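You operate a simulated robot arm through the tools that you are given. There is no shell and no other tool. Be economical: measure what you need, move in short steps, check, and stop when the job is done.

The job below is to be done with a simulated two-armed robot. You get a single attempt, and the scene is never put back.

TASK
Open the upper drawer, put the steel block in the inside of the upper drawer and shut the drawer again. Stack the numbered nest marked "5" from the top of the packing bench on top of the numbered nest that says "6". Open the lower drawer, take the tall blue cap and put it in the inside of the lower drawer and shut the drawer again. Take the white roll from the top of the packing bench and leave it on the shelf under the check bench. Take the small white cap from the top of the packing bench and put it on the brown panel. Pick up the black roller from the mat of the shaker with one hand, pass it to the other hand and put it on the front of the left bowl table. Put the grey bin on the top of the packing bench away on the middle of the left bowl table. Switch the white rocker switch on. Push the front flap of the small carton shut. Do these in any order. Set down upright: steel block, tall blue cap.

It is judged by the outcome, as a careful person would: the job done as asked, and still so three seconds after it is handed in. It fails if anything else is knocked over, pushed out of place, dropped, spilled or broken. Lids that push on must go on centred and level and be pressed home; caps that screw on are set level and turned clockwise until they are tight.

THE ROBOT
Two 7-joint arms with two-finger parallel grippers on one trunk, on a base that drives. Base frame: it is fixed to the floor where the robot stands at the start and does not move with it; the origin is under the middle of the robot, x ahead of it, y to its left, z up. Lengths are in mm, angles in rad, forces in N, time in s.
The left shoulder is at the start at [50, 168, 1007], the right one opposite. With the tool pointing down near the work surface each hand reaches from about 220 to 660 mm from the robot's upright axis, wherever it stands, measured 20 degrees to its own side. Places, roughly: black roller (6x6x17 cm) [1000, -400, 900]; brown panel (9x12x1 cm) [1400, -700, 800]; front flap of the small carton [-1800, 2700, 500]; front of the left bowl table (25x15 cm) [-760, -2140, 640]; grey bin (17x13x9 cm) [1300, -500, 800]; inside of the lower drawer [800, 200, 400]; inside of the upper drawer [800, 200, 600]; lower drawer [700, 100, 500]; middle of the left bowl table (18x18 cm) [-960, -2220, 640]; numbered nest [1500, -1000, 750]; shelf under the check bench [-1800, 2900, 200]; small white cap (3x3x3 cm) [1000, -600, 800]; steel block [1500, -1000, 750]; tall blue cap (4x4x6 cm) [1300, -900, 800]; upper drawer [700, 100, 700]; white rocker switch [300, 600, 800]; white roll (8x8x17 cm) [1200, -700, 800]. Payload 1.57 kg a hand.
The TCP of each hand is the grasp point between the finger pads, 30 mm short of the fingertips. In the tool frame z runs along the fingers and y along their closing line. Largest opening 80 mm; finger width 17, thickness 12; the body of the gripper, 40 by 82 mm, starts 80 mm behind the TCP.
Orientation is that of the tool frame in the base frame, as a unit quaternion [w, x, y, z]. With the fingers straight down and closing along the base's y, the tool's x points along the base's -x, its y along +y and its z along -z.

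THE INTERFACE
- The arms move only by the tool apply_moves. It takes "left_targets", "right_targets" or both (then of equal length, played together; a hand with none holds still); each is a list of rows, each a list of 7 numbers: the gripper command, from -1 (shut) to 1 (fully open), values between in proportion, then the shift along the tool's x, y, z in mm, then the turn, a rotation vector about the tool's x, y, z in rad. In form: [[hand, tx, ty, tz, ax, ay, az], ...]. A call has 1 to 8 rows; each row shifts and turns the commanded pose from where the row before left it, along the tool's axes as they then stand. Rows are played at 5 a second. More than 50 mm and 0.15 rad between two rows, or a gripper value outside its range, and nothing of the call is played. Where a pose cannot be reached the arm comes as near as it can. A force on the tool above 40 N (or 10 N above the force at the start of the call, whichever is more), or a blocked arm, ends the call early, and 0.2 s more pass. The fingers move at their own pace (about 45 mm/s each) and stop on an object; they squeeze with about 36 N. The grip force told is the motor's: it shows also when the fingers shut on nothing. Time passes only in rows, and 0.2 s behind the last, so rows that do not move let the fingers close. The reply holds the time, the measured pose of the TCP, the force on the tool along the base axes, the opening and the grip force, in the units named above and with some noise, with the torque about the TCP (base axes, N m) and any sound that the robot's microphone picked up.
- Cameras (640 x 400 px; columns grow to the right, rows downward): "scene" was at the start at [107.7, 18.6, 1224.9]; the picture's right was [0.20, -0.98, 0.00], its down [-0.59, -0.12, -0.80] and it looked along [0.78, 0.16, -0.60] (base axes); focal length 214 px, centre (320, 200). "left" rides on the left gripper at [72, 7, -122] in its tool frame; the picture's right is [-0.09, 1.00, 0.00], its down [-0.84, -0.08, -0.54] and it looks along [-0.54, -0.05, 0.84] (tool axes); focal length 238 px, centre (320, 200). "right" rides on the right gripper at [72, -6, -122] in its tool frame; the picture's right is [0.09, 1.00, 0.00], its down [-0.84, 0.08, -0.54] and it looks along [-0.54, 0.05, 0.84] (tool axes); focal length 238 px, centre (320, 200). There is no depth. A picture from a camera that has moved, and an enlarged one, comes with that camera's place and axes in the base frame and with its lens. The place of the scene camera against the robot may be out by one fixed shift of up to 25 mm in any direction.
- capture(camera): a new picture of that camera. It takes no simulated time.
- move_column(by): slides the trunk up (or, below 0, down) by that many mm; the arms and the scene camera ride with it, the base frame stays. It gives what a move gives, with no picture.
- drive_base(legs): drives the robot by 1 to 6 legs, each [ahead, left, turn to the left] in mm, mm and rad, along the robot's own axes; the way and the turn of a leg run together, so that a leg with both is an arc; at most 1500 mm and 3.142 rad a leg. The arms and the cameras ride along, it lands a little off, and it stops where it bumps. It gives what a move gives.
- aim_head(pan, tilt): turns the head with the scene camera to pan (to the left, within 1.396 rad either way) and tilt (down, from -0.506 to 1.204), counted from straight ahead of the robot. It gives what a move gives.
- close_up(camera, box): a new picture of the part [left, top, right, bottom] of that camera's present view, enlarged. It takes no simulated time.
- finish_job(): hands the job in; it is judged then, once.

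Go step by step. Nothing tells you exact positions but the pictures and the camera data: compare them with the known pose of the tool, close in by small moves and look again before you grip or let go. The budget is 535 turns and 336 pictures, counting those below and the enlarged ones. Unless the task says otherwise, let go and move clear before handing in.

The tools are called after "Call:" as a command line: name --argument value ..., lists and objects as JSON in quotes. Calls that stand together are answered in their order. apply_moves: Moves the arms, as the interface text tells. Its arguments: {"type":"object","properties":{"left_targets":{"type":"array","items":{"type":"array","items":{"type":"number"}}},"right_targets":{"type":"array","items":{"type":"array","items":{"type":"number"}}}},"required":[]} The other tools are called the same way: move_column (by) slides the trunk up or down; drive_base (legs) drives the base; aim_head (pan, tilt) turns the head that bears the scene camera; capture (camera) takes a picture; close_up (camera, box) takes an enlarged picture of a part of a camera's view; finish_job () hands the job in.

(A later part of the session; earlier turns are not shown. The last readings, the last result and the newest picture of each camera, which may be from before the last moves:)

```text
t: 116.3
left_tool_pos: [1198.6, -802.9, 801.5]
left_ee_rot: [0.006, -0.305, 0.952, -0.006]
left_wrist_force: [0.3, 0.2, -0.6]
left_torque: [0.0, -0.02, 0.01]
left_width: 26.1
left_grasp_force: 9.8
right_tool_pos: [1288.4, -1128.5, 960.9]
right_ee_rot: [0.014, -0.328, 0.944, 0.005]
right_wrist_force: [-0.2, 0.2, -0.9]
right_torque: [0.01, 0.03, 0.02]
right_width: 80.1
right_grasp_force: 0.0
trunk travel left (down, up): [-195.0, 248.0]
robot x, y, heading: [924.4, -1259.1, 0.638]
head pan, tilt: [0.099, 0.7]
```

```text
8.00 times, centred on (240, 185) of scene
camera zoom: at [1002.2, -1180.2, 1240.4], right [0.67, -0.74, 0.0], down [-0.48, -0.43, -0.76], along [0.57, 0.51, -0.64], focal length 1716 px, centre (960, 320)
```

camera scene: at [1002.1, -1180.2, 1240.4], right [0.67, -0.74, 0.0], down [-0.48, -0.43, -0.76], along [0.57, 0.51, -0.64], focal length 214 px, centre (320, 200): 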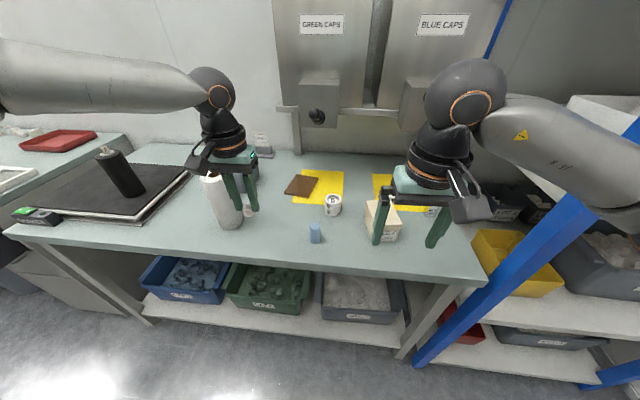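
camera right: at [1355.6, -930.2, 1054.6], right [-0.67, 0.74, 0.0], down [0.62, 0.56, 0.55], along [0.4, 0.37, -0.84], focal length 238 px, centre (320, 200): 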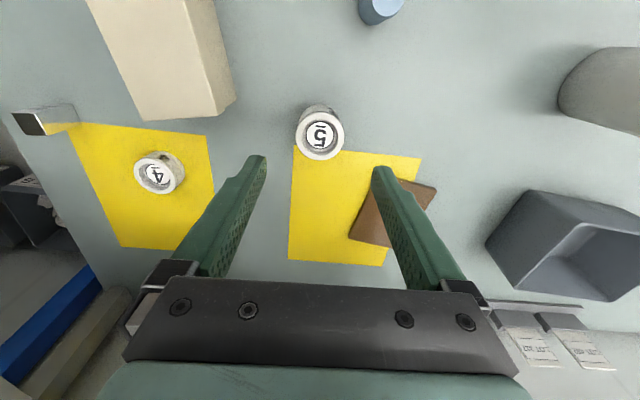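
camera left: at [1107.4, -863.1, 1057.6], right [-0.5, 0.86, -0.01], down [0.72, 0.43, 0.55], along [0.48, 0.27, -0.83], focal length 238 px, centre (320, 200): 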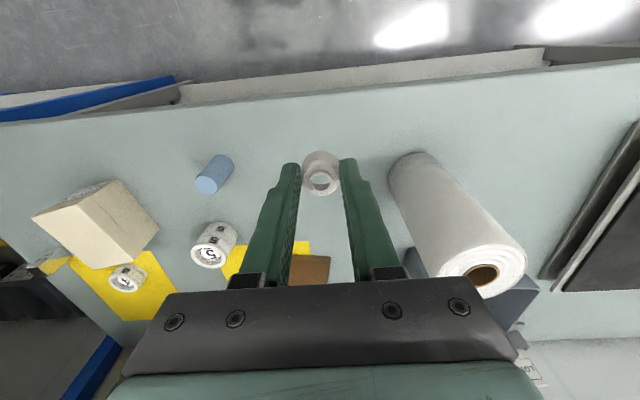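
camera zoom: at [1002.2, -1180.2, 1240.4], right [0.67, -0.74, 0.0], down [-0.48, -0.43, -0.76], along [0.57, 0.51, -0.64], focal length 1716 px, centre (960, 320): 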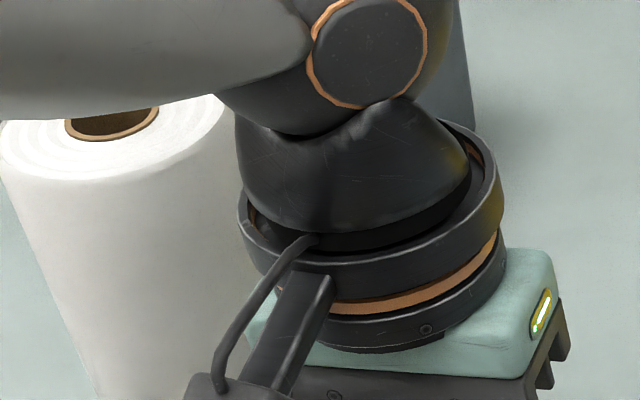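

Call:
apply_moves --left_targets '[[-1, 0, 0, 2, 0, 0, 0], [0.3, 0, 0, 0, 0, 0, 0], [0.3, 0, 0, 0, 0, 0, 0], [0.3, 0, 0, -40, 0, 0, 0]]'

Call:
capture --camera "left"

```text
t: 117.3
left_tool_pos: [1195.8, -802.6, 840.5]
left_ee_rot: [0.005, -0.306, 0.952, -0.006]
left_wrist_force: [-0.6, 0.1, 0.3]
left_torque: [0.05, 0.02, 0.02]
left_width: 52.2
left_grasp_force: 0.0
left hand out of reach, approached as far as the arm can: row 1
right_tool_pos: [1287.8, -1128.6, 959.7]
right_ee_rot: [0.015, -0.328, 0.944, 0.006]
right_wrist_force: [0.3, 0.7, 0.5]
right_torque: [-0.02, -0.04, -0.03]
right_width: 80.1
right_grasp_force: 0.0
trunk travel left (down, up): [-195.0, 248.0]
robot x, y, heading: [923.2, -1263.4, 0.64]
head pan, tilt: [0.099, 0.7]
```

```text
245 pictures are left
camera left: at [1132.7, -838.1, 962.0], right [-0.5, 0.86, -0.01], down [0.72, 0.43, 0.55], along [0.48, 0.27, -0.83], focal length 238 px, centre (320, 200)
```

left: 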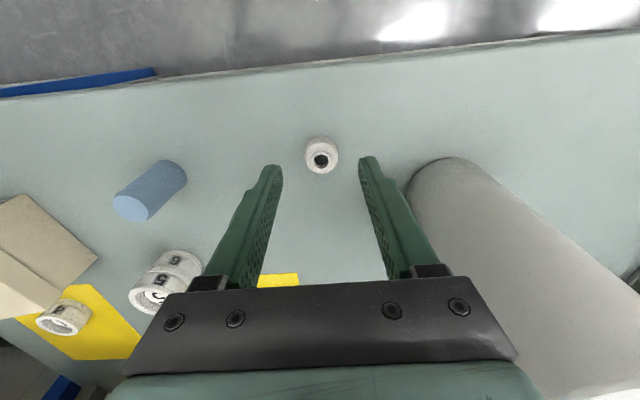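

Cap stands on the bench. Tilt the left hand forward by 0.6 rad.

Call:
apply_moves --left_targets '[[0.3, 0, 0, -5, 0, -0.15, 0], [0.3, 0, 0, -5, 0, -0.15, 0], [0.3, 0, 0, 0, 0, -0.15, 0], [0.3, 0, 0, 0, 0, -0.15, 0]]'

Call:
capture --camera "left"

```text
t: 118.3
left_tool_pos: [1197.2, -804.5, 849.4]
left_ee_rot: [0.288, -0.293, 0.908, 0.084]
left_wrist_force: [0.2, 0.0, -0.4]
left_torque: [-0.01, 0.01, -0.01]
left_width: 52.1
left_grasp_force: 0.1
right_tool_pos: [1287.4, -1128.5, 958.5]
right_ee_rot: [0.014, -0.328, 0.945, 0.006]
right_wrist_force: [0.0, -0.8, -0.4]
right_torque: [-0.02, 0.0, -0.02]
right_width: 79.9
right_grasp_force: 0.1
trunk travel left (down, up): [-195.0, 248.0]
robot x, y, heading: [924.6, -1265.0, 0.634]
head pan, tilt: [0.099, 0.7]
```

```text
244 pictures are left
camera left: at [1088.0, -870.8, 909.1], right [-0.52, 0.85, 0.04], down [0.34, 0.17, 0.92], along [0.78, 0.49, -0.38], focal length 238 px, centre (320, 200)
```

left: 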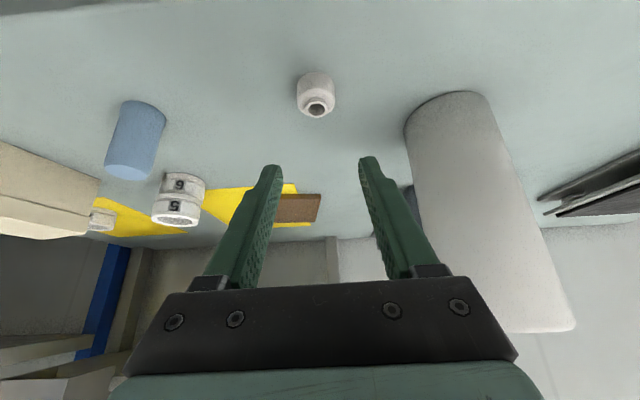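

Call:
apply_moves --left_targets '[[0.3, 20, 1, 17, 0, 0, 0], [0.3, 16, 1, 14, 0, 0, 0]]'

Call:
capture --camera "left"

```text
t: 118.9
left_tool_pos: [1186.5, -807.9, 804.1]
left_ee_rot: [0.288, -0.294, 0.907, 0.086]
left_wrist_force: [-0.4, -0.1, 0.5]
left_torque: [0.02, 0.0, -0.03]
left_width: 52.1
left_grasp_force: 0.1
right_tool_pos: [1288.6, -1128.0, 959.2]
right_ee_rot: [0.015, -0.328, 0.945, 0.005]
right_wrist_force: [-0.3, 0.8, -0.4]
right_torque: [0.01, 0.0, 0.0]
right_width: 80.0
right_grasp_force: 0.0
trunk travel left (down, up): [-195.0, 248.0]
robot x, y, heading: [921.9, -1264.0, 0.637]
head pan, tilt: [0.099, 0.7]
```

```text
243 pictures are left
camera left: at [1077.9, -875.9, 862.9], right [-0.52, 0.85, 0.04], down [0.34, 0.17, 0.92], along [0.78, 0.49, -0.38], focal length 238 px, centre (320, 200)
```

left: 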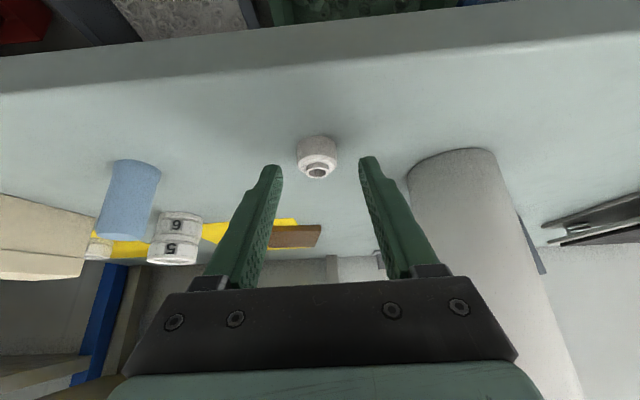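

Call:
apply_moves --left_targets '[[0.3, 3, -1, 6, 0, 0, 0], [-1, 0, 0, 0, 0, 0, 0], [-1, 0, 0, 0, 0, 0, 0], [-1, 0, 0, 0, 0, 0, 0], [-1, 0, 0, 0, 0, 0, 0]]'

Call:
capture --camera "left"

```text
t: 120.1
left_tool_pos: [1188.0, -809.3, 797.6]
left_ee_rot: [0.287, -0.293, 0.908, 0.086]
left_wrist_force: [0.8, -0.5, -1.1]
left_torque: [0.01, -0.03, -0.05]
left_width: 26.2
left_grasp_force: 9.7
right_tool_pos: [1287.0, -1129.3, 960.5]
right_ee_rot: [0.014, -0.328, 0.945, 0.005]
right_wrist_force: [0.8, 1.0, 0.0]
right_torque: [0.0, 0.01, 0.0]
right_width: 80.1
right_grasp_force: 0.1
trunk travel left (down, up): [-195.0, 248.0]
robot x, y, heading: [923.6, -1263.4, 0.639]
head pan, tilt: [0.099, 0.7]
```

```text
242 pictures are left
camera left: at [1079.3, -876.8, 856.3], right [-0.52, 0.85, 0.04], down [0.34, 0.17, 0.92], along [0.78, 0.49, -0.38], focal length 238 px, centre (320, 200)
```

left: 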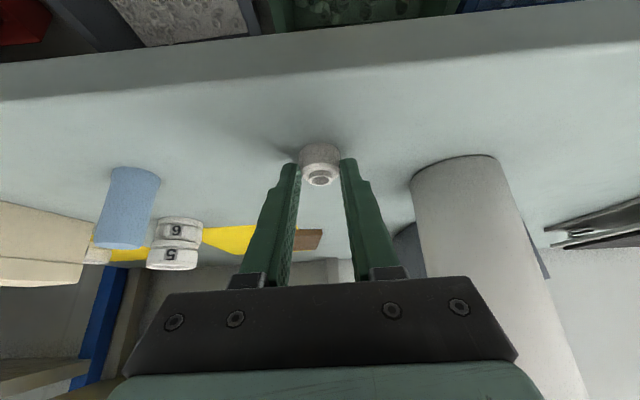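

Good grip, cap level. Lift and move toward the panel.

Call:
apply_moves --left_targets '[[-1, -14, 0, -20, 0, 0, 0], [-1, -14, 0, -20, 0, 0, 0], [-1, -28, -15, 19, 0, 0, 0], [-1, -28, -15, 19, 0, 0, 0], [-1, -28, -18, 19, 0, 0, 0], [-1, -28, -18, 19, 0, 0, 0]]'

Call:
capture --camera "left"

```text
t: 121.5
left_tool_pos: [1296.5, -773.7, 861.7]
left_ee_rot: [0.288, -0.292, 0.908, 0.085]
left_wrist_force: [-0.1, 0.5, 0.4]
left_torque: [0.04, -0.03, -0.03]
left_width: 26.1
left_grasp_force: 10.3
left hand out of reach, approached as far as the arm can: row 5, 6
right_tool_pos: [1288.9, -1128.6, 958.9]
right_ee_rot: [0.015, -0.328, 0.945, 0.005]
right_wrist_force: [-0.8, -0.2, -0.4]
right_torque: [-0.03, -0.01, -0.01]
right_width: 80.1
right_grasp_force: 0.1
trunk travel left (down, up): [-195.0, 248.0]
robot x, y, heading: [925.0, -1259.6, 0.638]
head pan, tilt: [0.099, 0.7]
```

```text
241 pictures are left
camera left: at [1188.0, -841.3, 920.8], right [-0.52, 0.86, 0.04], down [0.34, 0.17, 0.92], along [0.78, 0.49, -0.38], focal length 238 px, centre (320, 200)
```

left: 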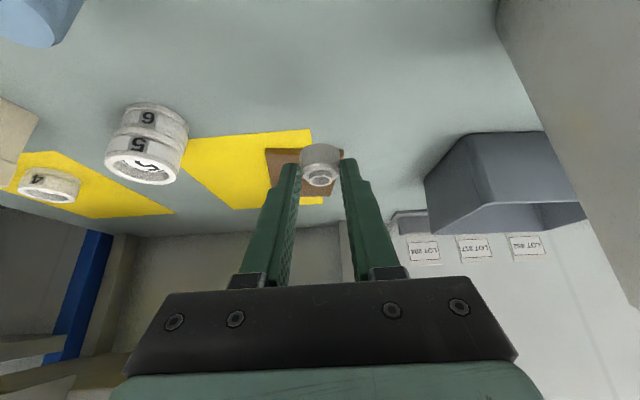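

Reach needs the base ~85 mm closer. First bring the right hand inward/forward so its elbow clears the rack post.

Call:
apply_moves --right_targets '[[1, -30, 30, 0, 0, 0, 0], [1, -30, 30, 0, 0, 0, 0], [1, -30, 20, 0, 0, 0, 0]]'

Call:
drive_base --legs '[[0, 0, -0.05], [85, 0, 0]]'

Call:
capture --camera "left"

```text
t: 122.3
left_tool_pos: [1296.3, -773.4, 861.7]
left_ee_rot: [0.288, -0.293, 0.907, 0.085]
left_wrist_force: [0.3, 0.0, -0.6]
left_torque: [0.0, -0.01, 0.03]
left_width: 26.4
left_grasp_force: 9.6
right_tool_pos: [1308.7, -1008.3, 959.6]
right_ee_rot: [0.015, -0.328, 0.945, 0.005]
right_wrist_force: [0.2, 0.4, 0.6]
right_torque: [-0.02, -0.02, 0.03]
right_width: 79.8
right_grasp_force: 0.0
trunk travel left (down, up): [-195.0, 248.0]
robot x, y, heading: [923.0, -1264.6, 0.639]
head pan, tilt: [0.099, 0.7]
```

```text
t: 123.8
left_tool_pos: [1393.3, -745.5, 861.0]
left_ee_rot: [0.29, -0.27, 0.915, 0.078]
left_wrist_force: [0.4, 0.7, 0.6]
left_torque: [0.03, -0.03, 0.0]
left_width: 26.0
left_grasp_force: 10.1
right_tool_pos: [1393.1, -980.3, 960.9]
right_ee_rot: [0.016, -0.305, 0.952, 0.005]
right_wrist_force: [0.3, -0.3, 0.3]
right_torque: [0.02, 0.02, -0.03]
right_width: 80.1
right_grasp_force: 0.1
trunk travel left (down, up): [-195.0, 248.0]
robot x, y, heading: [998.6, -1213.6, 0.592]
head pan, tilt: [0.099, 0.7]
```

```text
240 pictures are left
camera left: at [1280.9, -806.9, 920.7], right [-0.47, 0.88, 0.04], down [0.35, 0.15, 0.92], along [0.81, 0.45, -0.38], focal length 238 px, centre (320, 200)
```

left: 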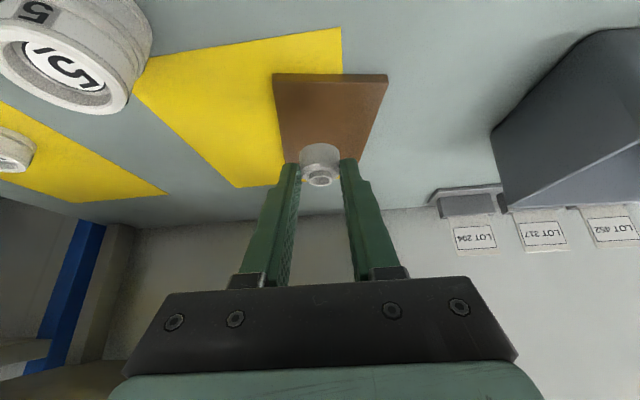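

Nearly over the panel: 20 ahead, 8 left, ~50 down. Approach.

Call:
apply_moves --left_targets '[[-1, 0, 4, 20, 0, 0, 0], [-1, 4, 4, 16, 0, 0, 0], [-1, 4, 0, 10, 0, 0, 0]]'

Call:
capture --camera "left"

Call:
close_up --camera "scene" --box '[200, 120, 360, 220]'

```text
t: 124.6
left_tool_pos: [1385.9, -725.0, 828.7]
left_ee_rot: [0.291, -0.269, 0.915, 0.077]
left_wrist_force: [0.4, -0.2, -0.7]
left_torque: [0.0, 0.0, -0.03]
left_width: 26.0
left_grasp_force: 10.0
left hand out of reach, approached as far as the arm can: row 1, 2, 3
right_tool_pos: [1394.6, -980.5, 961.0]
right_ee_rot: [0.016, -0.305, 0.952, 0.004]
right_wrist_force: [0.9, -0.1, 0.8]
right_torque: [0.02, 0.01, 0.0]
right_width: 79.9
right_grasp_force: 0.0
trunk travel left (down, up): [-195.0, 248.0]
robot x, y, heading: [997.6, -1213.6, 0.583]
head pan, tilt: [0.099, 0.7]
```

```text
239 pictures are left
camera left: at [1272.6, -785.9, 887.3], right [-0.47, 0.88, 0.04], down [0.35, 0.15, 0.93], along [0.81, 0.45, -0.38], focal length 238 px, centre (320, 200)
```

left: 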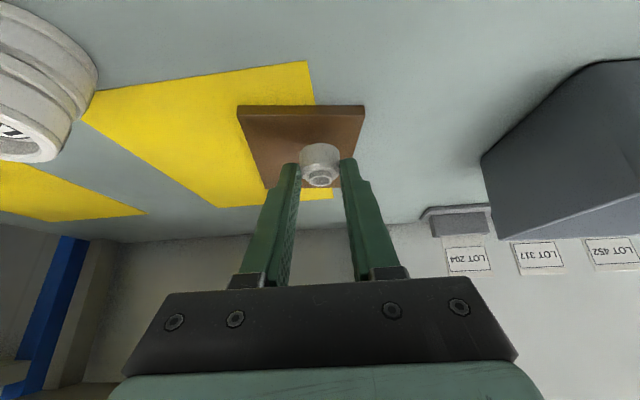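

```text
4.00 times, centred on (280, 170) of scene
camera zoom: at [1078.4, -1136.9, 1240.4], right [0.63, -0.77, 0.0], down [-0.5, -0.41, -0.76], along [0.59, 0.48, -0.64], focal length 858 px, centre (480, 320)
```

zoom: 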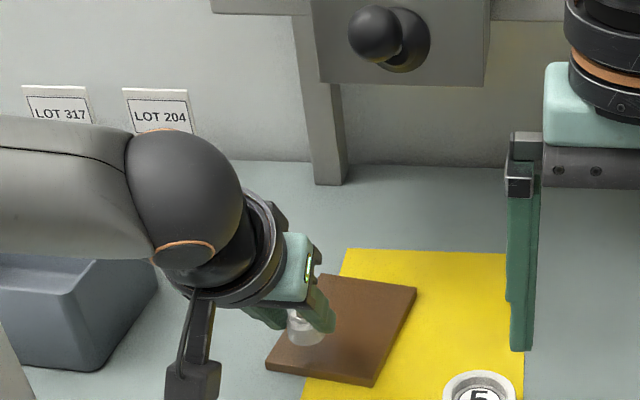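

Cap is above the panel, slightly near-left of its centre. Lower straight down.

Call:
apply_moves --left_targets '[[-1, 3, -3, 7, 0, 0, 0], [-1, 4, -3, 6, 0, 0, 0]]'

Call:
close_up --camera "left" --box '[200, 80, 400, 205]'

```text
t: 125.2
left_tool_pos: [1379.7, -727.3, 819.0]
left_ee_rot: [0.29, -0.27, 0.915, 0.078]
left_wrist_force: [-0.4, 0.3, 0.0]
left_torque: [0.03, 0.02, 0.0]
left_width: 26.0
left_grasp_force: 9.8
left hand out of reach, approached as far as the arm can: row 1, 2
right_tool_pos: [1394.0, -981.4, 961.1]
right_ee_rot: [0.014, -0.305, 0.952, 0.005]
right_wrist_force: [-0.3, 1.0, 0.0]
right_torque: [0.0, -0.02, -0.02]
right_width: 80.1
right_grasp_force: 0.1
trunk travel left (down, up): [-195.0, 248.0]
robot x, y, heading: [999.2, -1212.8, 0.582]
head pan, tilt: [0.099, 0.7]
```

```text
3.20 times, centred on (300, 142) of left
camera zoom: at [1267.6, -789.0, 878.2], right [-0.47, 0.88, 0.04], down [0.35, 0.15, 0.93], along [0.81, 0.45, -0.38], focal length 763 px, centre (384, 384)
```

zoom: 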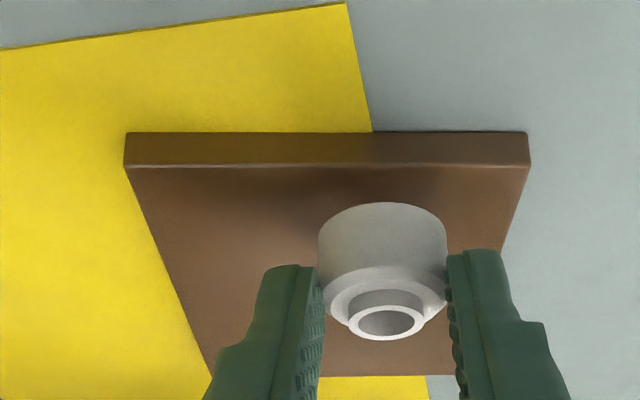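

The hand drifts back when lowering; drive the base 25 mm forward to recentre the cap over the panel.

Call:
drive_base --legs '[[28, -6, 0]]'

Call:
close_up --camera "left" --box '[200, 80, 400, 205]'

```text
t: 126.0
left_tool_pos: [1405.9, -717.0, 818.7]
left_ee_rot: [0.291, -0.269, 0.915, 0.076]
left_wrist_force: [0.0, 0.5, 0.1]
left_torque: [-0.02, 0.0, -0.04]
left_width: 26.1
left_grasp_force: 9.7
right_tool_pos: [1420.6, -970.3, 960.3]
right_ee_rot: [0.014, -0.305, 0.952, 0.005]
right_wrist_force: [0.6, 0.0, 0.3]
right_torque: [-0.02, 0.05, 0.0]
right_width: 79.8
right_grasp_force: 0.0
trunk travel left (down, up): [-195.0, 248.0]
robot x, y, heading: [1023.0, -1202.0, 0.588]
head pan, tilt: [0.099, 0.7]
```

```text
3.20 times, centred on (300, 142) of left
camera zoom: at [1294.7, -778.2, 878.1], right [-0.47, 0.88, 0.04], down [0.35, 0.15, 0.93], along [0.81, 0.45, -0.38], focal length 763 px, centre (384, 384)
```

zoom: 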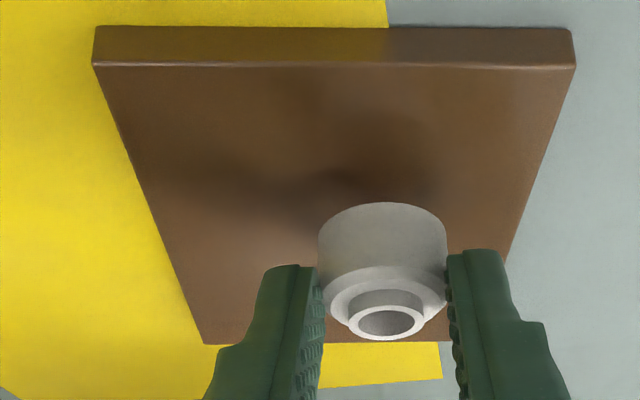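

Centred. Lower the last ~11 mm.

Call:
apply_moves --left_targets '[[-1, 2, 0, 4, 0, 0, 0], [-1, 2, 0, 3, 0, 0, 0]]'

Call:
close_up --camera "left" --box '[200, 80, 400, 205]'

```text
t: 126.6
left_tool_pos: [1404.6, -715.5, 812.9]
left_ee_rot: [0.291, -0.269, 0.915, 0.077]
left_wrist_force: [0.5, -0.9, -0.4]
left_torque: [0.03, 0.0, 0.01]
left_width: 26.1
left_grasp_force: 10.3
left hand out of reach, approached as far as the arm can: row 2
right_tool_pos: [1420.9, -971.2, 961.3]
right_ee_rot: [0.015, -0.305, 0.952, 0.005]
right_wrist_force: [0.9, -0.3, -0.6]
right_torque: [-0.01, 0.01, -0.02]
right_width: 80.0
right_grasp_force: 0.1
trunk travel left (down, up): [-195.0, 248.0]
robot x, y, heading: [1024.2, -1204.2, 0.589]
head pan, tilt: [0.099, 0.7]
```

```text
3.20 times, centred on (300, 142) of left
camera zoom: at [1291.6, -777.1, 872.0], right [-0.47, 0.88, 0.04], down [0.35, 0.15, 0.93], along [0.81, 0.45, -0.38], focal length 763 px, centre (384, 384)
```

zoom: 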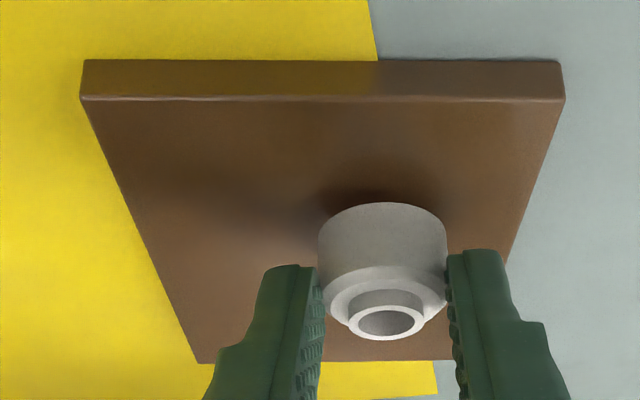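

Call:
apply_moves --left_targets '[[-1, 2, 0, 3, 0, 0, 0], [-1, 1, 0, 2, 0, 0, 0], [-1, 1, 0, 1, 0, 0, 0]]'

Call:
close_up --camera "left" --box '[200, 80, 400, 205]'

```text
t: 127.4
left_tool_pos: [1402.0, -714.9, 807.2]
left_ee_rot: [0.291, -0.269, 0.915, 0.077]
left_wrist_force: [-0.2, 0.3, 0.5]
left_torque: [-0.01, -0.03, 0.02]
left_width: 25.9
left_grasp_force: 9.4
left hand out of reach, approached as far as the arm can: row 3
right_tool_pos: [1420.1, -970.0, 960.4]
right_ee_rot: [0.015, -0.304, 0.953, 0.005]
right_wrist_force: [-0.9, 0.0, -0.3]
right_torque: [0.04, -0.01, 0.06]
right_width: 80.4
right_grasp_force: 0.0
trunk travel left (down, up): [-195.0, 248.0]
robot x, y, heading: [1025.2, -1205.2, 0.585]
head pan, tilt: [0.099, 0.7]
```

```text
3.20 times, centred on (300, 142) of left
camera zoom: at [1289.3, -776.6, 867.6], right [-0.47, 0.88, 0.04], down [0.35, 0.15, 0.93], along [0.81, 0.45, -0.38], focal length 763 px, centre (384, 384)
```

zoom: 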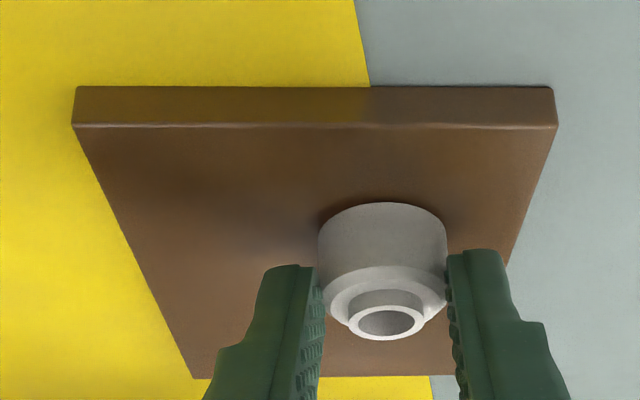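

Call:
apply_moves --left_targets '[[-1, 1, 0, 1.5, 0, 0, 0], [-1, 1, 0, 1.5, 0, 0, 0]]'

Call:
close_up --camera "left" --box '[200, 80, 400, 205]'

```text
t: 128.0
left_tool_pos: [1400.0, -715.6, 806.1]
left_ee_rot: [0.292, -0.269, 0.915, 0.076]
left_wrist_force: [0.2, -0.4, 3.7]
left_torque: [0.05, -0.07, -0.03]
left_width: 26.1
left_grasp_force: 9.6
right_tool_pos: [1420.6, -970.5, 960.9]
right_ee_rot: [0.016, -0.305, 0.952, 0.005]
right_wrist_force: [-1.3, 0.2, 0.2]
right_torque: [-0.03, 0.01, -0.02]
right_width: 80.0
right_grasp_force: 0.1
trunk travel left (down, up): [-195.0, 248.0]
robot x, y, heading: [1026.0, -1203.7, 0.584]
head pan, tilt: [0.099, 0.7]
```

```text
3.20 times, centred on (300, 142) of left
camera zoom: at [1288.0, -776.4, 865.2], right [-0.47, 0.88, 0.04], down [0.35, 0.15, 0.93], along [0.81, 0.45, -0.38], focal length 763 px, centre (384, 384)
```

zoom: 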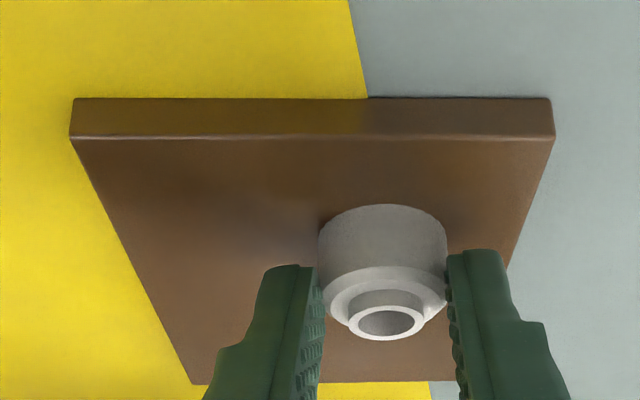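

Contact felt (3.7 N). Release and retreat back along the fingers.

Call:
apply_moves --left_targets '[[0.1, 0, 0, 0, 0, 0, 0], [0.1, 0, 0, 0, 0, 0, 0], [0.1, 0, 0, -35, 0, 0, 0], [0.1, 0, 0, -40, 0, 0, 0], [0.1, 0, 0, -40, 0, 0, 0]]'

Call:
capture --camera "left"

Call:
capture --camera "scene"

```text
t: 129.2
left_tool_pos: [1345.6, -749.8, 898.8]
left_ee_rot: [0.29, -0.27, 0.915, 0.078]
left_wrist_force: [0.0, -0.5, -0.4]
left_torque: [0.03, -0.02, -0.02]
left_width: 43.6
left_grasp_force: 0.1
right_tool_pos: [1420.3, -970.0, 960.5]
right_ee_rot: [0.016, -0.304, 0.952, 0.006]
right_wrist_force: [0.1, 0.1, 0.3]
right_torque: [0.01, 0.0, 0.0]
right_width: 80.0
right_grasp_force: 0.0
trunk travel left (down, up): [-195.0, 248.0]
robot x, y, heading: [1026.2, -1203.3, 0.583]
head pan, tilt: [0.099, 0.7]
```

```text
232 pictures are left
camera left: at [1233.2, -811.9, 958.7], right [-0.47, 0.88, 0.04], down [0.35, 0.15, 0.92], along [0.81, 0.45, -0.38], focal length 238 px, centre (320, 200)
```

left: 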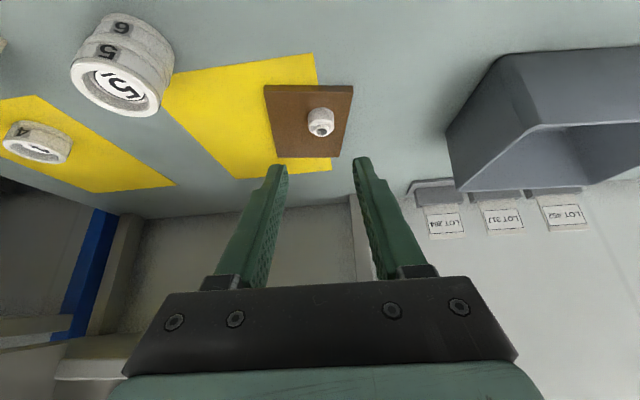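

```text
231 pictures are left
camera scene: at [1105.0, -1126.5, 1240.4], right [0.63, -0.77, 0.0], down [-0.5, -0.41, -0.77], along [0.59, 0.48, -0.64], focal length 214 px, centre (320, 200)
```

scene: 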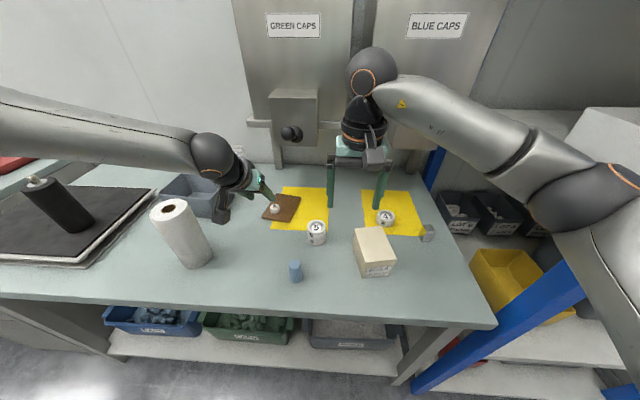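

The cap is on the panel. Next the steel block with the right hand, tilted forward as well. Back up 120 mm and tilt the right hand.

Call:
drive_base --legs '[[-120, 0, 0]]'

Call:
apply_moves --right_targets '[[1, 0, -20, 0, 0, -0.15, 0], [1, 0, -20, 0, 0, -0.15, 0], [1, 0, -20, 0, 0, -0.15, 0], [1, 0, -20, 0, 0, -0.15, 0]]'

Call:
capture --camera "right"

Call:
capture --camera "scene"

```text
t: 130.5
left_tool_pos: [1244.2, -817.6, 900.1]
left_ee_rot: [0.291, -0.27, 0.914, 0.078]
left_wrist_force: [-0.2, 0.4, -0.2]
left_torque: [-0.04, -0.02, -0.01]
left_width: 43.9
left_grasp_force: 0.1
right_tool_pos: [1319.8, -1037.5, 959.7]
right_ee_rot: [0.016, -0.304, 0.952, 0.005]
right_wrist_force: [-0.2, -0.3, -0.6]
right_torque: [-0.03, 0.02, -0.02]
right_width: 80.0
right_grasp_force: 0.1
trunk travel left (down, up): [-195.0, 248.0]
robot x, y, heading: [917.9, -1271.9, 0.59]
head pan, tilt: [0.099, 0.7]
```

```text
t: 131.5
left_tool_pos: [1244.3, -817.7, 899.9]
left_ee_rot: [0.291, -0.269, 0.915, 0.077]
left_wrist_force: [0.5, 0.6, -0.2]
left_torque: [-0.01, -0.02, -0.01]
left_width: 43.9
left_grasp_force: 0.1
right_tool_pos: [1365.5, -1102.3, 960.7]
right_ee_rot: [0.296, -0.289, 0.905, 0.096]
right_wrist_force: [0.0, 0.6, -1.4]
right_torque: [0.05, 0.0, -0.02]
right_width: 80.1
right_grasp_force: 0.1
trunk travel left (down, up): [-195.0, 248.0]
robot x, y, heading: [915.6, -1272.7, 0.592]
head pan, tilt: [0.099, 0.7]
```

```text
230 pictures are left
camera right: at [1263.1, -1183.8, 1015.9], right [-0.64, 0.77, -0.05], down [0.24, 0.27, 0.93], along [0.73, 0.58, -0.36], focal length 238 px, centre (320, 200)
```

right: 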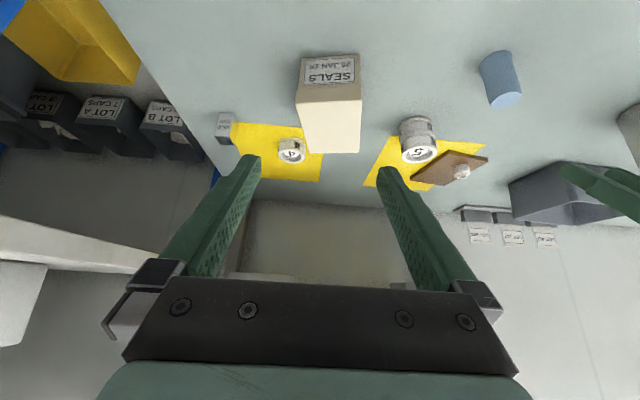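

```text
229 pictures are left
camera scene: at [1003.9, -1193.9, 1240.4], right [0.63, -0.77, 0.0], down [-0.5, -0.41, -0.77], along [0.59, 0.48, -0.64], focal length 214 px, centre (320, 200)
```

scene: 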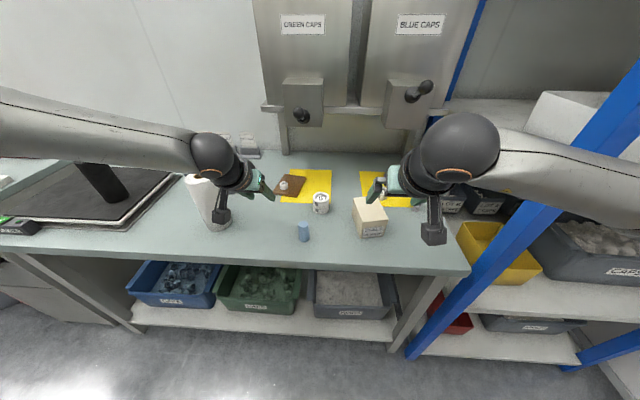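

Call:
close_up --camera "right" --box '[193, 100, 257, 140]'

Call:
close_up --camera "right" --box '[193, 115, 257, 155]'

```text
10.00 times, centred on (225, 120) of right
camera zoom: at [1263.1, -1183.8, 1015.9], right [-0.64, 0.77, -0.05], down [0.24, 0.27, 0.93], along [0.73, 0.58, -0.36], focal length 2384 px, centre (1270, 1000)
```

zoom: 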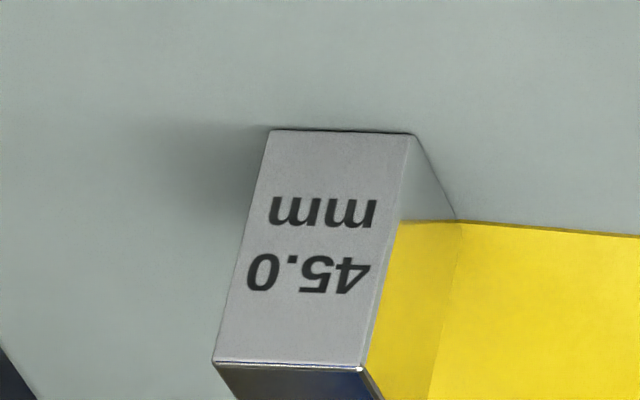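

```text
10.00 times, centred on (225, 135) of right
camera zoom: at [1263.1, -1183.8, 1015.9], right [-0.64, 0.77, -0.05], down [0.24, 0.27, 0.93], along [0.73, 0.58, -0.36], focal length 2384 px, centre (1270, 850)
```

zoom: 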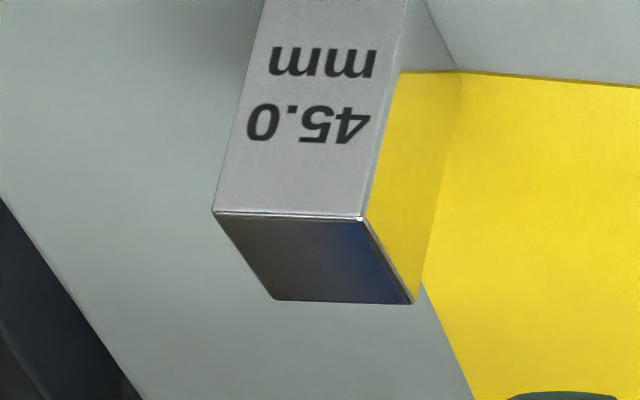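

The block (upright, 23 mm wide, label 45.0 mm) stands beside the rack, so it's safer for the left hand. The blue cap at ~[1296, -922] goes to the right hand first. Clear the left hand and bring the right over the cap.

Call:
apply_moves --left_targets '[[1, 0, 0, -45, 0, 0, 0], [1, 0, 0, -45, 0, 0, 0], [1, 10, 10, -40, 0, 0, 0], [1, 10, 10, -20, 0, 0, 0]]' --right_targets '[[0.6, -7, 46, 5, 0, 0, 0], [0.6, -7, 46, 5, 0, 0, 0], [0.6, -7, 46, 5, 0, 0, 0], [0.6, -7, 46, 5, 0, 0, 0]]'

Call:
capture --camera "right"

```text
t: 132.5
left_tool_pos: [1147.2, -853.9, 1010.5]
left_ee_rot: [0.291, -0.27, 0.915, 0.077]
left_wrist_force: [0.1, -0.1, 0.0]
left_torque: [0.0, 0.01, 0.02]
left_width: 79.9
left_grasp_force: 0.1
right_tool_pos: [1286.4, -933.6, 962.4]
right_ee_rot: [0.296, -0.289, 0.905, 0.095]
right_wrist_force: [-0.3, 0.3, 0.8]
right_torque: [0.04, 0.01, -0.04]
right_width: 63.9
right_grasp_force: 0.1
trunk travel left (down, up): [-195.0, 248.0]
robot x, y, heading: [921.7, -1271.2, 0.585]
head pan, tilt: [0.099, 0.7]
```

```text
226 pictures are left
camera right: at [1183.1, -1015.1, 1016.7], right [-0.64, 0.77, -0.05], down [0.24, 0.27, 0.93], along [0.73, 0.58, -0.36], focal length 238 px, centre (320, 200)
```

right: 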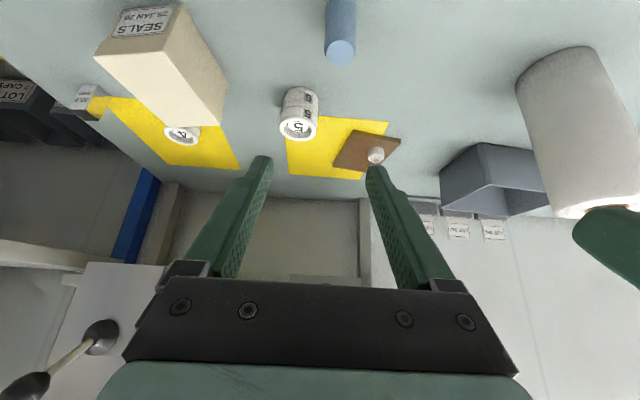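

Cap centre ~[1293, -918]. Descend straight over it, straddling.

Call:
apply_moves --right_targets '[[0.6, 21, 3, 32, 0, 0, 0], [0.6, 21, 3, 32, 0, 0, 0], [0.6, 12, 3, 18, 0, 0, 0]]'

Call:
capture --camera "right"

```text
t: 133.3
left_tool_pos: [1146.9, -853.7, 1010.3]
left_ee_rot: [0.291, -0.269, 0.915, 0.077]
left_wrist_force: [-0.5, -0.1, -0.9]
left_torque: [0.05, 0.0, 0.03]
left_width: 80.0
left_grasp_force: 0.0
right_tool_pos: [1286.6, -923.0, 861.0]
right_ee_rot: [0.296, -0.289, 0.905, 0.095]
right_wrist_force: [0.2, 0.1, 0.0]
right_torque: [-0.01, -0.01, 0.03]
right_width: 63.9
right_grasp_force: 0.1
trunk travel left (down, up): [-195.0, 248.0]
robot x, y, heading: [921.0, -1272.3, 0.589]
head pan, tilt: [0.099, 0.7]
```

```text
225 pictures are left
camera right: at [1184.4, -1003.2, 917.1], right [-0.64, 0.77, -0.05], down [0.24, 0.27, 0.93], along [0.73, 0.58, -0.36], focal length 238 px, centre (320, 200)
```

right: 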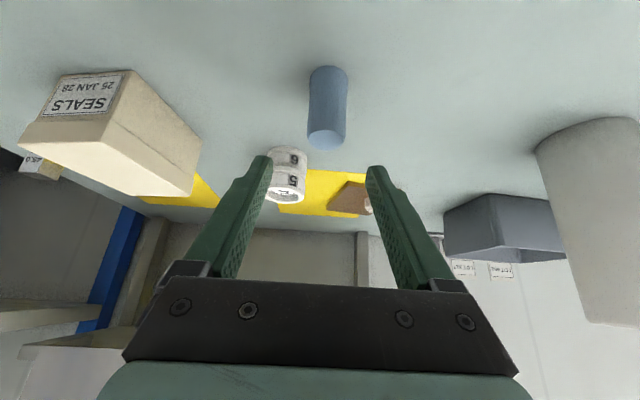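

Call:
apply_moves --right_targets '[[0.6, 15, 1, 21, 0, 0, 0], [0.6, 15, 0, 21, 0, 0, 0], [-1, 0, 0, 0, 0, 0, 0], [-1, 0, 0, 0, 0, 0, 0], [-1, 0, 0, 0, 0, 0, 0]]'

Call:
capture --camera "right"

```text
t: 134.5
left_tool_pos: [1147.4, -853.3, 1009.9]
left_ee_rot: [0.292, -0.27, 0.914, 0.077]
left_wrist_force: [0.4, -0.4, -0.5]
left_torque: [-0.01, 0.0, 0.0]
left_width: 80.2
left_grasp_force: 0.1
right_tool_pos: [1286.8, -920.9, 810.2]
right_ee_rot: [0.295, -0.289, 0.906, 0.095]
right_wrist_force: [0.2, 0.0, 0.8]
right_torque: [0.0, 0.01, 0.0]
right_width: 27.5
right_grasp_force: 11.7
trunk travel left (down, up): [-195.0, 248.0]
robot x, y, heading: [923.8, -1273.2, 0.588]
head pan, tilt: [0.099, 0.7]
```

```text
224 pictures are left
camera right: at [1184.1, -1001.6, 865.9], right [-0.64, 0.77, -0.05], down [0.24, 0.27, 0.93], along [0.73, 0.58, -0.36], focal length 238 px, centre (320, 200)
```

right: 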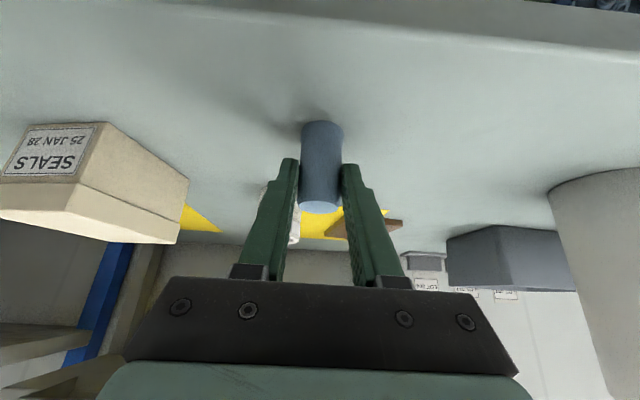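

Blue cap gripped. Lift it straight up.

Call:
apply_moves --right_targets '[[-1, 0, 0, 0, 0, 0, 0], [-1, -24, 0, -32, 0, 0, 0], [-1, -24, 0, -32, 0, 0, 0], [-1, -24, 0, -32, 0, 0, 0], [-1, -10, 0, -14, 0, 0, 0]]'

Call:
capture --camera "right"

```text
t: 135.7
left_tool_pos: [1146.4, -854.1, 1009.5]
left_ee_rot: [0.29, -0.27, 0.915, 0.077]
left_wrist_force: [0.3, -0.1, 0.4]
left_torque: [0.0, 0.0, -0.01]
left_width: 80.1
left_grasp_force: 0.0
right_tool_pos: [1286.5, -920.8, 946.9]
right_ee_rot: [0.295, -0.29, 0.905, 0.095]
right_wrist_force: [0.8, -0.2, -0.7]
right_torque: [0.01, 0.02, -0.01]
right_width: 27.8
right_grasp_force: 12.4
trunk travel left (down, up): [-195.0, 248.0]
robot x, y, heading: [925.5, -1273.6, 0.588]
head pan, tilt: [0.099, 0.7]
```

```text
223 pictures are left
camera right: at [1184.4, -1002.4, 1003.2], right [-0.64, 0.77, -0.05], down [0.24, 0.27, 0.93], along [0.73, 0.58, -0.36], focal length 238 px, centre (320, 200)
```

right: 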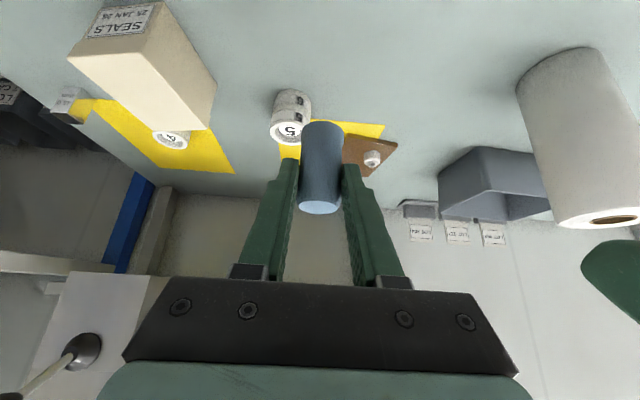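

Blue cap secure. Park the right hand close to the body (turning it upright), so the base can move over to the block.

Call:
apply_moves --right_targets '[[-1, 25, -38, 0, 0, 0.12, 0], [-1, 25, -38, 0, 0, 0.12, 0], [-1, 25, -38, 0, 0, 0.12, 0], [-1, 25, -38, 0, 0, 0.12, 0], [-1, 25, -38, 0, 0, 0.12, 0]]'

Call:
capture --camera "scene"

```text
t: 136.9
left_tool_pos: [1148.0, -854.1, 1010.3]
left_ee_rot: [0.291, -0.27, 0.915, 0.078]
left_wrist_force: [-0.1, -0.4, 0.1]
left_torque: [0.01, 0.04, -0.02]
left_width: 79.8
left_grasp_force: 0.0
right_tool_pos: [1304.0, -1144.6, 901.4]
right_ee_rot: [0.014, -0.305, 0.952, 0.006]
right_wrist_force: [0.8, 0.4, -0.4]
right_torque: [-0.04, 0.0, 0.0]
right_width: 28.0
right_grasp_force: 11.9
trunk travel left (down, up): [-195.0, 248.0]
robot x, y, heading: [919.8, -1272.5, 0.589]
head pan, tilt: [0.099, 0.7]
```

```text
222 pictures are left
camera scene: at [1004.0, -1194.0, 1240.4], right [0.63, -0.77, 0.0], down [-0.5, -0.41, -0.77], along [0.59, 0.48, -0.64], focal length 214 px, centre (320, 200)
```

scene: 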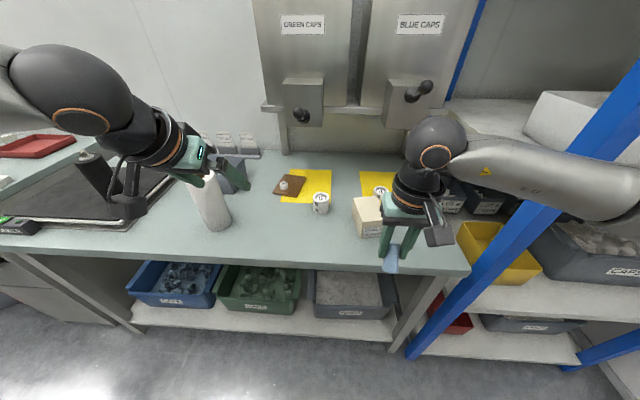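

Call:
apply_moves --right_targets '[[-1, 20, 0, -40, 0, 0, 0], [-1, 30, 0, -30, 0, 0, 0], [-1, 30, -20, 0, 0, 0, 0]]'

Call:
drive_base --legs '[[-40, 0, 0]]'

```text
t: 137.7
left_tool_pos: [1147.2, -854.2, 1010.6]
left_ee_rot: [0.291, -0.27, 0.915, 0.077]
left_wrist_force: [0.2, 0.2, -0.2]
left_torque: [0.01, 0.02, -0.03]
left_width: 79.9
left_grasp_force: 0.0
right_tool_pos: [1249.7, -1209.4, 967.2]
right_ee_rot: [0.015, -0.304, 0.952, 0.005]
right_wrist_force: [0.0, -0.6, 0.3]
right_torque: [0.0, -0.03, 0.01]
right_width: 28.0
right_grasp_force: 12.1
trunk travel left (down, up): [-195.0, 248.0]
robot x, y, heading: [921.9, -1269.8, 0.582]
head pan, tilt: [0.099, 0.7]
```

```text
t: 138.6
left_tool_pos: [1114.0, -875.8, 1010.5]
left_ee_rot: [0.292, -0.27, 0.915, 0.077]
left_wrist_force: [-0.8, 0.0, -0.1]
left_torque: [0.0, 0.01, 0.0]
left_width: 79.9
left_grasp_force: 0.1
right_tool_pos: [1215.9, -1230.9, 968.2]
right_ee_rot: [0.015, -0.305, 0.952, 0.006]
right_wrist_force: [0.2, 0.1, 0.1]
right_torque: [-0.04, 0.0, -0.03]
right_width: 27.6
right_grasp_force: 11.9
trunk travel left (down, up): [-195.0, 248.0]
robot x, y, heading: [891.3, -1293.1, 0.584]
head pan, tilt: [0.099, 0.7]
```

Call:
drive_base --legs '[[0, -435, 0]]'

Call:
capture --camera "left"

Call:
capture --camera "scene"

```text
t: 142.9
left_tool_pos: [1350.6, -1230.6, 1008.9]
left_ee_rot: [0.291, -0.274, 0.913, 0.079]
left_wrist_force: [-0.8, 0.2, 0.3]
left_torque: [0.03, -0.01, -0.05]
left_width: 80.0
left_grasp_force: 0.0
right_tool_pos: [1454.3, -1583.0, 968.6]
right_ee_rot: [0.015, -0.308, 0.951, 0.006]
right_wrist_force: [0.0, -0.5, 0.5]
right_torque: [0.03, 0.0, -0.02]
right_width: 28.0
right_grasp_force: 12.0
trunk travel left (down, up): [-195.0, 248.0]
robot x, y, heading: [1127.2, -1652.7, 0.597]
head pan, tilt: [0.099, 0.7]
```

```text
221 pictures are left
camera left: at [1238.2, -1292.4, 1069.3], right [-0.48, 0.88, 0.04], down [0.35, 0.15, 0.93], along [0.8, 0.46, -0.38], focal length 238 px, centre (320, 200)
```

left: 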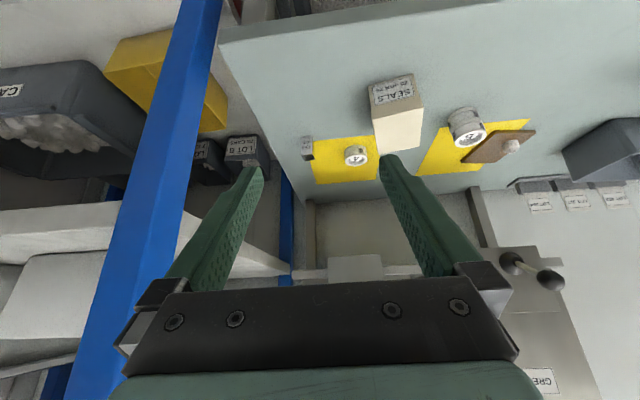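

```text
220 pictures are left
camera scene: at [1209.5, -1571.2, 1240.4], right [0.64, -0.77, 0.0], down [-0.49, -0.41, -0.76], along [0.59, 0.49, -0.64], focal length 214 px, centre (320, 200)
```

scene: 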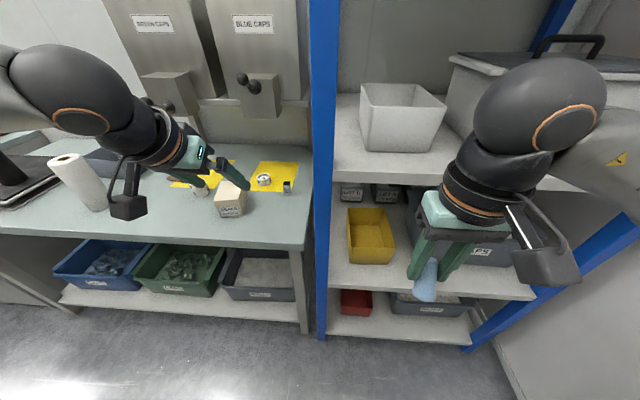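

The block shows at ~[1605.5, -1109]. Move the tilted left hand above it.

Call:
apply_moves --left_targets '[[0.3, -23, -5, 35, 0, 0, 0], [0.3, -23, -5, 35, 0, 0, 0], [0.3, -23, -5, 35, 0, 0, 0], [0.3, -23, -5, 35, 0, 0, 0], [0.3, -23, -5, 35, 0, 0, 0], [0.3, -23, -5, 35, 0, 0, 0], [0.3, 0, 0, 0, -0.069, 0, -0.098]]'

Call:
capture --camera "left"

```text
t: 144.5
left_tool_pos: [1531.9, -1126.4, 921.3]
left_ee_rot: [0.284, -0.328, 0.896, 0.095]
left_wrist_force: [-0.5, -0.1, -0.3]
left_torque: [0.04, -0.02, 0.03]
left_width: 52.0
left_grasp_force: 0.1
left hand out of reach, approached as far as the arm can: row 6, 7
right_tool_pos: [1454.6, -1581.7, 968.2]
right_ee_rot: [0.014, -0.309, 0.951, 0.005]
right_wrist_force: [-0.4, 0.8, -0.3]
right_torque: [0.0, 0.0, -0.02]
right_width: 27.9
right_grasp_force: 12.3
trunk travel left (down, up): [-195.0, 248.0]
robot x, y, heading: [1128.2, -1652.4, 0.598]
head pan, tilt: [0.099, 0.7]
```

```text
219 pictures are left
camera left: at [1428.3, -1201.8, 980.9], right [-0.58, 0.81, 0.04], down [0.33, 0.19, 0.92], along [0.74, 0.55, -0.38], focal length 238 px, centre (320, 200)
```

left: 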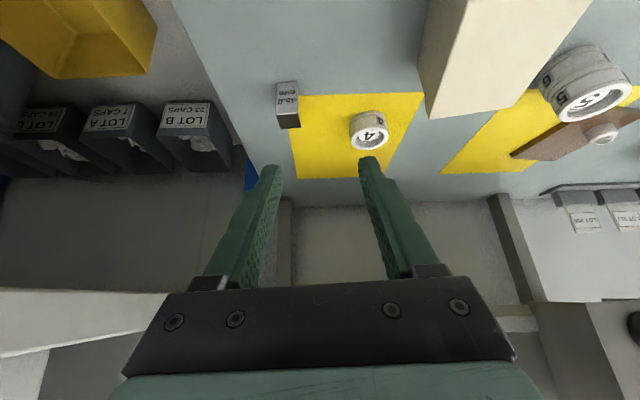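

Call:
drive_base --legs '[[64, -25, 0]]'

Call:
capture --camera "left"

Call:
capture --camera "scene"

```text
t: 145.5
left_tool_pos: [1599.5, -1111.7, 921.5]
left_ee_rot: [0.285, -0.329, 0.896, 0.095]
left_wrist_force: [-0.5, 0.2, 0.3]
left_torque: [0.05, 0.04, -0.01]
left_width: 51.9
left_grasp_force: 0.1
right_tool_pos: [1522.8, -1569.2, 967.9]
right_ee_rot: [0.015, -0.309, 0.951, 0.006]
right_wrist_force: [0.3, 0.1, -0.4]
right_torque: [-0.01, 0.0, 0.0]
right_width: 27.7
right_grasp_force: 12.3
trunk travel left (down, up): [-195.0, 248.0]
robot x, y, heading: [1194.4, -1632.1, 0.598]
head pan, tilt: [0.099, 0.7]
```

```text
218 pictures are left
camera left: at [1496.1, -1187.0, 980.8], right [-0.58, 0.81, 0.04], down [0.33, 0.19, 0.92], along [0.74, 0.55, -0.38], focal length 238 px, centre (320, 200)
```

left: 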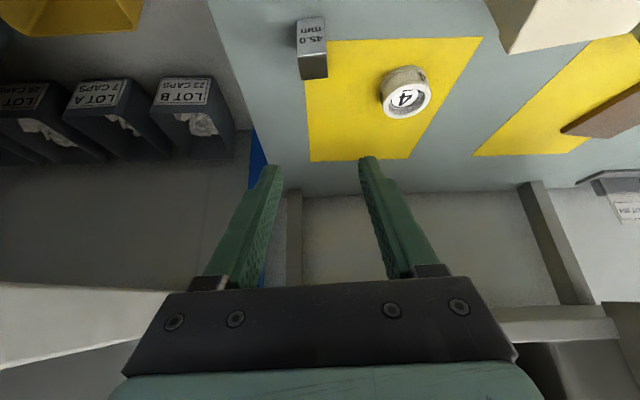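

```text
217 pictures are left
camera scene: at [1277.4, -1556.0, 1240.3], right [0.64, -0.77, 0.0], down [-0.5, -0.41, -0.76], along [0.59, 0.49, -0.64], focal length 214 px, centre (320, 200)
```

scene: 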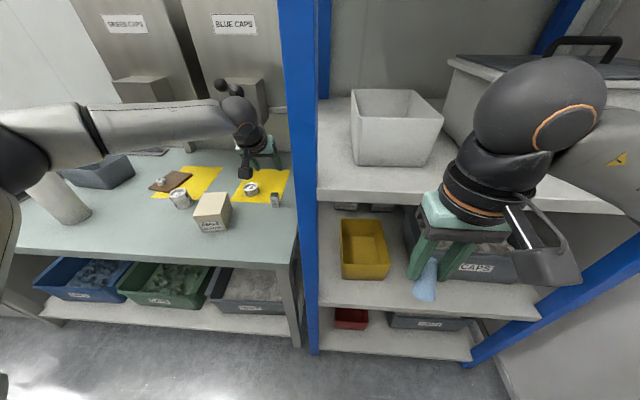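

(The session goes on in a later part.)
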